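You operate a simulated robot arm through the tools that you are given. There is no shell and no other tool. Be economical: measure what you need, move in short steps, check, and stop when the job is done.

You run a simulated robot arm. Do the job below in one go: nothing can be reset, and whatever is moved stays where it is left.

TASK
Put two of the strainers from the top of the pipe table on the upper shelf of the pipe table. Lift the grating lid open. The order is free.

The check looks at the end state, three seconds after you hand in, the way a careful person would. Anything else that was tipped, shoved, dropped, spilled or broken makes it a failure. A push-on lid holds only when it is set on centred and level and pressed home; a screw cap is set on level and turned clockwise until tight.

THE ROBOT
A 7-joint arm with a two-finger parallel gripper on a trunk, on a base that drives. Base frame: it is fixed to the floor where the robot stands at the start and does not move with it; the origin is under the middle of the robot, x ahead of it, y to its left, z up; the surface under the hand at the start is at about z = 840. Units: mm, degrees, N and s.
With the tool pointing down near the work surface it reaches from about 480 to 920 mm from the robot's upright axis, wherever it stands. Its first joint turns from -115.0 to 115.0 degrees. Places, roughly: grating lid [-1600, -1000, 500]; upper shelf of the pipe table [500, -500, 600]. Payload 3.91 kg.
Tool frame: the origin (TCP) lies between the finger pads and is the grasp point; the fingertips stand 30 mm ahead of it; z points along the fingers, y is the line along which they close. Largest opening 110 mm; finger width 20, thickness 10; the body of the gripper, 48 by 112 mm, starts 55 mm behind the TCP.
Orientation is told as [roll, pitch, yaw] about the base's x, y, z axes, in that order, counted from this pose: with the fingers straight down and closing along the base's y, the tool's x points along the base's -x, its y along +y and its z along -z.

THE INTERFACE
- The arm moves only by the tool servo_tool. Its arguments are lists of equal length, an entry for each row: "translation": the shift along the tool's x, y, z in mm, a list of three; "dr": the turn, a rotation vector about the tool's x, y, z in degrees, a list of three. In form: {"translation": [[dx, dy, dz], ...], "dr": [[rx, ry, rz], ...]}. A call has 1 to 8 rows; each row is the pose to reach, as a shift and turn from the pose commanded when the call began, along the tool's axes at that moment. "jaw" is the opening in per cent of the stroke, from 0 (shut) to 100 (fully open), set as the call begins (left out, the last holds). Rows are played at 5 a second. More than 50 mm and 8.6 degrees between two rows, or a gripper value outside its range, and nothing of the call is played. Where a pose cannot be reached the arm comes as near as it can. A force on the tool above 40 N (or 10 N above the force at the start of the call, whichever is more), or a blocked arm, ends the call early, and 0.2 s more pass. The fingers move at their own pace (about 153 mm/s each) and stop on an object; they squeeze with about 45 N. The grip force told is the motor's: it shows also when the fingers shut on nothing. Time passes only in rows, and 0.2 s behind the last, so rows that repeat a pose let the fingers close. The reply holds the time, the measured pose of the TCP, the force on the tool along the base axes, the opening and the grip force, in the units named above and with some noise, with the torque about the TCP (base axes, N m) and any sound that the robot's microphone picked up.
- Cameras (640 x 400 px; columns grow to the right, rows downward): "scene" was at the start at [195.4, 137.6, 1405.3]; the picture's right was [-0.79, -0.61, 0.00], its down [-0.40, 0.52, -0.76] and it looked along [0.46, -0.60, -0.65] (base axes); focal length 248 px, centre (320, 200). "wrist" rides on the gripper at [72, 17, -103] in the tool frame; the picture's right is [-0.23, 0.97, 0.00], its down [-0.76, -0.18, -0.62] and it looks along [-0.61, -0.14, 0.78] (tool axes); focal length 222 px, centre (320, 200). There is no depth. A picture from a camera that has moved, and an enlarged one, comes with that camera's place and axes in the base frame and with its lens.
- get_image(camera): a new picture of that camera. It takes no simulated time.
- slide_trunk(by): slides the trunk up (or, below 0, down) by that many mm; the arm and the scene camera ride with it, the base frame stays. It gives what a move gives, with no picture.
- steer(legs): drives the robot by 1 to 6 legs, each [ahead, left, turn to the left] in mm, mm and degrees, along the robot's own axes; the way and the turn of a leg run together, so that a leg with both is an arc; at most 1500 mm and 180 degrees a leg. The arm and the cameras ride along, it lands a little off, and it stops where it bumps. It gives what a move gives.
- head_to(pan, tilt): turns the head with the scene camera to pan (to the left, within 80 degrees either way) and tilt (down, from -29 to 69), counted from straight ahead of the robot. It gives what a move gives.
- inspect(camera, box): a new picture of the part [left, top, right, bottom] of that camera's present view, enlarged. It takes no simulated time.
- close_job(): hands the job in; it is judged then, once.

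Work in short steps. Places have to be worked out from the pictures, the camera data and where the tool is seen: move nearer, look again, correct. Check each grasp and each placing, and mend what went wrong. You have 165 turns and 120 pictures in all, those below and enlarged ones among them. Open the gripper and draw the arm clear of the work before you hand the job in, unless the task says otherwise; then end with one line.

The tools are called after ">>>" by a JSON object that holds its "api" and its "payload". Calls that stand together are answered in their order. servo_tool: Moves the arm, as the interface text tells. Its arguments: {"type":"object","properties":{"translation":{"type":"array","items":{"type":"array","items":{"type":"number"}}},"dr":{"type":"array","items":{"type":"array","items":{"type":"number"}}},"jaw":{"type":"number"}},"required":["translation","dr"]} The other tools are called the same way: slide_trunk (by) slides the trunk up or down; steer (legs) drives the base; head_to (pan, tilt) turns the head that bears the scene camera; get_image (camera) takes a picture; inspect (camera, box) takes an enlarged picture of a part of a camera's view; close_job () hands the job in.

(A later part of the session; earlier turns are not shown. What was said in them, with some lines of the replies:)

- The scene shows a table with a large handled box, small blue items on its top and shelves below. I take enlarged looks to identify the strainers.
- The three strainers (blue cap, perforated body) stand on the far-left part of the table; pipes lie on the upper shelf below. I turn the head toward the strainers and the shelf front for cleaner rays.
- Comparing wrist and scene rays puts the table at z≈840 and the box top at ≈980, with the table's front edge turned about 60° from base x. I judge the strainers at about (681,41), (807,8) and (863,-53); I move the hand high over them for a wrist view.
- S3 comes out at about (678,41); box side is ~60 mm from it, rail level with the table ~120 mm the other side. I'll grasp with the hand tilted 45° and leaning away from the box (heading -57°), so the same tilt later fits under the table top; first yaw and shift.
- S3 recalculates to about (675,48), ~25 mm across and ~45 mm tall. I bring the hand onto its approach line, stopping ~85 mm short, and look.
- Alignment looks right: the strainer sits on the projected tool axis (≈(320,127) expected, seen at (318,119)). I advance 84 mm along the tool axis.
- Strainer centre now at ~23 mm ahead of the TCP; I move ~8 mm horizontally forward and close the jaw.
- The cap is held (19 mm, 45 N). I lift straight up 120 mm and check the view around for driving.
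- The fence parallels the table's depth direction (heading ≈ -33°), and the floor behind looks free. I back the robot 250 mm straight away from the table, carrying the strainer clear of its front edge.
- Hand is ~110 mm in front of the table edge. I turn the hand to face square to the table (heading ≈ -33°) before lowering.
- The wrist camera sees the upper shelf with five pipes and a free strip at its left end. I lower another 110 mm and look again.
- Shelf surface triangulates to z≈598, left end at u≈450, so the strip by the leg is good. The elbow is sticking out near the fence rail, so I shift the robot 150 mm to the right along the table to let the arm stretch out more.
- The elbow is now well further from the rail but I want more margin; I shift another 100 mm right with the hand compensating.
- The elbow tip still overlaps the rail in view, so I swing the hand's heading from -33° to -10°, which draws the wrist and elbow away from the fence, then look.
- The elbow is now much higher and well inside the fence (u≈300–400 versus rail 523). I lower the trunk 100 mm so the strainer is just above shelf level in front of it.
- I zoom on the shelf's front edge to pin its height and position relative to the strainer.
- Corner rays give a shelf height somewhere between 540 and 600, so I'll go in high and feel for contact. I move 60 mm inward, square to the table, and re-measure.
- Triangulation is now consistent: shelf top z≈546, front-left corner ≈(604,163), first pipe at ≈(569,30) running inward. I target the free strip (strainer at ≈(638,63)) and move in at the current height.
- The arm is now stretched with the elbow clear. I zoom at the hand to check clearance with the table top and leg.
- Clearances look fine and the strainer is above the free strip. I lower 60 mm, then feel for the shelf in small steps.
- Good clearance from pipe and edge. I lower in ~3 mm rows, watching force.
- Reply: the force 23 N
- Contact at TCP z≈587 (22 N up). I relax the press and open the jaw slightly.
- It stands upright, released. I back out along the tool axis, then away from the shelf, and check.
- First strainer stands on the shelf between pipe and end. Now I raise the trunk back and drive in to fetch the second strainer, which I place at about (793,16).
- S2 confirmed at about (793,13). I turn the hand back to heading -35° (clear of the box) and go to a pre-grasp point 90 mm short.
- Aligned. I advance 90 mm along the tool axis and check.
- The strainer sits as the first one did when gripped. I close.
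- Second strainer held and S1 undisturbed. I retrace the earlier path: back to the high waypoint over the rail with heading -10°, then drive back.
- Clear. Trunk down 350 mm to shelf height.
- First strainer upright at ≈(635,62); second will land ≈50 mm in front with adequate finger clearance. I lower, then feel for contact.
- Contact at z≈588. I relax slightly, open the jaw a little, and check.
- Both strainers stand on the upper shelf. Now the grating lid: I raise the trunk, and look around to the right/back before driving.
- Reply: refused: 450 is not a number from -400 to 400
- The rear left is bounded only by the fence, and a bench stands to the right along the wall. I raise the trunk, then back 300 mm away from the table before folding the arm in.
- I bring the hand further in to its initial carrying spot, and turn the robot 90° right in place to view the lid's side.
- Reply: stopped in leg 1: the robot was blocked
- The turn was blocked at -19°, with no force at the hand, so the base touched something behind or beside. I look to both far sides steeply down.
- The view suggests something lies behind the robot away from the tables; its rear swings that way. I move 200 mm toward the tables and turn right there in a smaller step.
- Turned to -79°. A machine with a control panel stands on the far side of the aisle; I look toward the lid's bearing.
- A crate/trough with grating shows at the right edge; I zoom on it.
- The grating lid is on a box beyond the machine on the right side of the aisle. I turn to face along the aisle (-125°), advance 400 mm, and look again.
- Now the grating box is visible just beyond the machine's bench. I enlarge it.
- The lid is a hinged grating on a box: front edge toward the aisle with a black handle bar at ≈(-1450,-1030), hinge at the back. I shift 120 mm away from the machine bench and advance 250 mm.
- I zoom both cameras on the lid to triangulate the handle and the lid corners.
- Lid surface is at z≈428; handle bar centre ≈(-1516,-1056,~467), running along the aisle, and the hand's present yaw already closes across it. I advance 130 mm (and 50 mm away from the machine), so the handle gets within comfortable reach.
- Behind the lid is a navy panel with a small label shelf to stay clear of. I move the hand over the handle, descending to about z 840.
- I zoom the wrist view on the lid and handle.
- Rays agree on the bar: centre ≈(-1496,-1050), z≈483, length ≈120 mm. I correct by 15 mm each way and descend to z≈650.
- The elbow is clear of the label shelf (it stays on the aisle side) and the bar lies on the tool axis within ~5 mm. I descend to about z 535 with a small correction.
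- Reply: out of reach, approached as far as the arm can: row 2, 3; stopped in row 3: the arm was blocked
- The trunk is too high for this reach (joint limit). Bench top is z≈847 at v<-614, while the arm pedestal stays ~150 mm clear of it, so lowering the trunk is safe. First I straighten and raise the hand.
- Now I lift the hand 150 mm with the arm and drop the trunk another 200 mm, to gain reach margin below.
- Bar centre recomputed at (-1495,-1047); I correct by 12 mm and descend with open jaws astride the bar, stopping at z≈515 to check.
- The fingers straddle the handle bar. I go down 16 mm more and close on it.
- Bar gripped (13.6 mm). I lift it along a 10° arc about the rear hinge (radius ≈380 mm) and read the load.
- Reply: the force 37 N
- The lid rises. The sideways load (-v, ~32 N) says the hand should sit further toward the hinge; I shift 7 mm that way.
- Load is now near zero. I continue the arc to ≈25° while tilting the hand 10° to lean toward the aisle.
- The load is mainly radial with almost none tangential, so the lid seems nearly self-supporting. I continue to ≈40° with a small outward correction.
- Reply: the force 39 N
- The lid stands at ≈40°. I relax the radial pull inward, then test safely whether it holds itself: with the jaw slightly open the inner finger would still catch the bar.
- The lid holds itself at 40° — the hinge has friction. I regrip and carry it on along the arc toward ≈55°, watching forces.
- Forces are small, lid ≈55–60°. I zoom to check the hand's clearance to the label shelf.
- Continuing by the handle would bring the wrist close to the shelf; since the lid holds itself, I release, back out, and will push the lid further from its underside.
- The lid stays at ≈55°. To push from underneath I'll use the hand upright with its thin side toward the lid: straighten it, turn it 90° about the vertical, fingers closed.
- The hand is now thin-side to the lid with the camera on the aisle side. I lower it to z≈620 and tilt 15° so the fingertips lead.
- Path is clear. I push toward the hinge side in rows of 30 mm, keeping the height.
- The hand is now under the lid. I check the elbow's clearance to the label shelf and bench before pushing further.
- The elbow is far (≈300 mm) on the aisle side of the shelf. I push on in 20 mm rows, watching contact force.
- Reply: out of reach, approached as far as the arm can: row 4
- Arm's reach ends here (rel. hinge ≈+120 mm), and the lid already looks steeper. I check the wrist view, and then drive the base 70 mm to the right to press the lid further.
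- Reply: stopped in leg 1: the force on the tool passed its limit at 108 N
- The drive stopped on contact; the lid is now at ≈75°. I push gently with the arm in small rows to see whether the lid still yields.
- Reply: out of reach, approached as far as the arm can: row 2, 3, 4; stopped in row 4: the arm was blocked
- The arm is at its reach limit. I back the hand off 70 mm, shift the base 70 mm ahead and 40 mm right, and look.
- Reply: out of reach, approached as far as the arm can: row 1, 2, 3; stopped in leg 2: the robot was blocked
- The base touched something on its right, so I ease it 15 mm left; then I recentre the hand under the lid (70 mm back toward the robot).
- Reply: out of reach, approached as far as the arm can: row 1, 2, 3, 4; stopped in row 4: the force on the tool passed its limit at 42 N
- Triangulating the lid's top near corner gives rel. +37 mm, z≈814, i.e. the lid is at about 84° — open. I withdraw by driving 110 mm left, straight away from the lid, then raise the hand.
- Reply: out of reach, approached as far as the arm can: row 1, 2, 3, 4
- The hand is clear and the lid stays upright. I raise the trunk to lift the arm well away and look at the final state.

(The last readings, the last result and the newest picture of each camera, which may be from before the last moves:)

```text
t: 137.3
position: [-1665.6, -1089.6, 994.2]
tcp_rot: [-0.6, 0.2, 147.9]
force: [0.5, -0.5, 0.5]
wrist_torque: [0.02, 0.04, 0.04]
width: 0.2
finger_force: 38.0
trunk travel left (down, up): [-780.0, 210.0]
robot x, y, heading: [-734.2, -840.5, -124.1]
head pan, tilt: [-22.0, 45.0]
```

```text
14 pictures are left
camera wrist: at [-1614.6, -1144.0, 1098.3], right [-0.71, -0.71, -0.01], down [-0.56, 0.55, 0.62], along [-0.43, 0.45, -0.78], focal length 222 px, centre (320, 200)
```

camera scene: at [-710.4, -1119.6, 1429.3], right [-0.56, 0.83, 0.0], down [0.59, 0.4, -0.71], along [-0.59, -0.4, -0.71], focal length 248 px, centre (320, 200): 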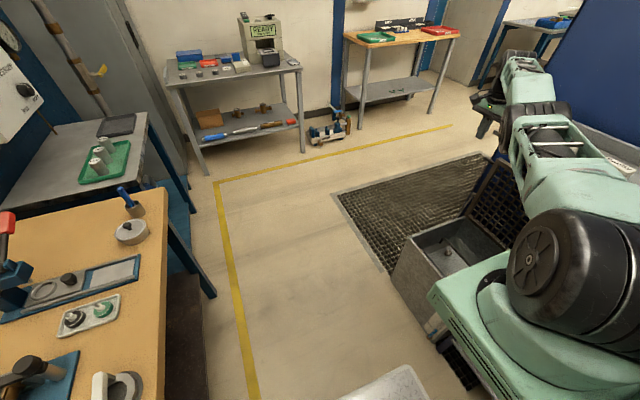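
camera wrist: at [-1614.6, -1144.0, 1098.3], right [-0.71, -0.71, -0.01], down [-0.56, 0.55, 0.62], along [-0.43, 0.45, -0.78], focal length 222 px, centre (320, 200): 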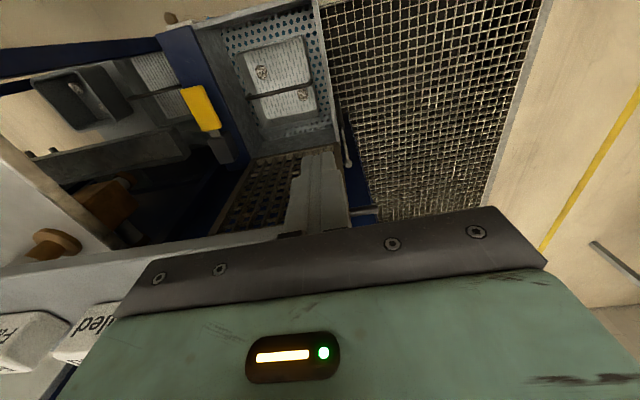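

The lid stands open. I move the hand toward the aisle, away from the label blocks, and open the gripper.

>>> {"api": "servo_tool", "payload": {"translation": [[25, 0, 0], [50, 0, -5], [75, 0, -10], [100, 0, -15], [125, 0, -20]], "dr": [[0, 0, 0], [0, 0, 0], [0, 0, 0], [0, 0, 0], [0, 0, 0]], "jaw": 60}}

>>> {"api": "head_to", "payload": {"pan": -40, "tilt": 40}}

>>> {"api": "get_image", "payload": {"camera": "scene"}}

```text
t: 138.6
position: [-1641.5, -1177.9, 1020.7]
tcp_rot: [-0.6, 0.1, 147.8]
force: [-0.3, 0.7, -0.7]
wrist_torque: [-0.06, -0.02, 0.03]
width: 66.0
finger_force: 0.1
out of reach, approached as far as the arm can: row 1, 2, 3, 4, 5
trunk travel left (down, up): [-780.0, 210.0]
robot x, y, heading: [-736.7, -839.1, -124.1]
head pan, tilt: [-22.0, 45.0]
```

```text
t: 139.4
position: [-1642.9, -1179.7, 1020.3]
tcp_rot: [-0.5, 0.2, 148.0]
force: [0.4, 1.1, 0.0]
wrist_torque: [0.02, -0.04, 0.03]
width: 66.0
finger_force: 0.0
trunk travel left (down, up): [-780.0, 210.0]
robot x, y, heading: [-735.1, -839.4, -123.7]
head pan, tilt: [-40.0, 40.0]
```

```text
13 pictures are left
camera scene: at [-724.8, -1097.7, 1436.6], right [-0.28, 0.96, 0.0], down [0.62, 0.18, -0.77], along [-0.74, -0.21, -0.64], focal length 248 px, centre (320, 200)
```

scene: 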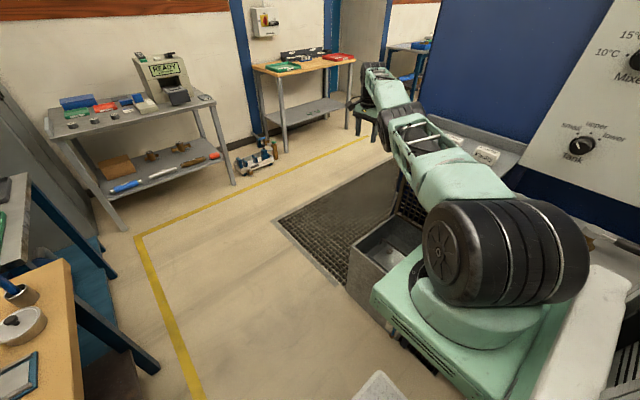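

I zoom to confirm the lid and the blocks.

>>> {"api": "inspect", "payload": {"camera": "scene", "box": [340, 100, 520, 260]}}

>>> {"api": "inspect", "payload": {"camera": "wrist", "box": [0, 0, 400, 250]}}

```text
2.50 times, centred on (430, 180) of scene
camera zoom: at [-724.8, -1097.7, 1436.6], right [-0.28, 0.96, 0.0], down [0.62, 0.18, -0.77], along [-0.74, -0.21, -0.64], focal length 620 px, centre (45, 250)
```

zoom: 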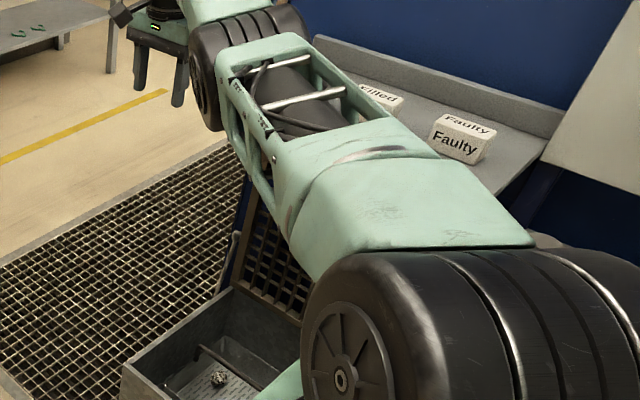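

```text
1.60 times, centred on (200, 125) of wrist
camera zoom: at [-1591.6, -1232.3, 1124.1], right [-0.71, -0.71, -0.01], down [-0.56, 0.55, 0.62], along [-0.43, 0.45, -0.78], focal length 355 px, centre (512, 320)
```

zoom: 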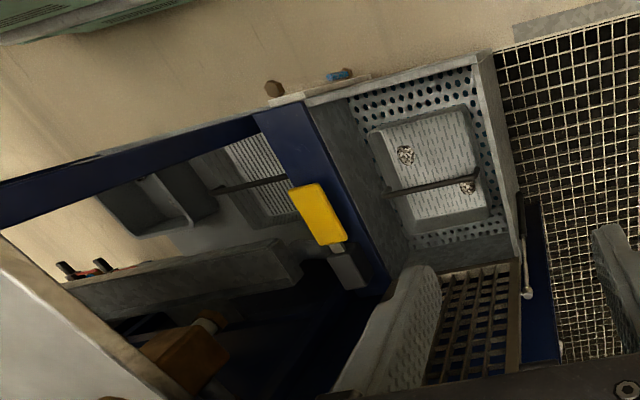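

The lid stands open, the label blocks and sponge are untouched, both strainers were seen upright on the upper shelf, and the open gripper is clear. I hand in.

>>> {"api": "close_job", "payload": {}}

```text
The job is handed in.
```

Two strainers stand upright on the pipe table's upper shelf, and the grating lid is open at about 84°, holding on its own. The job is handed in.
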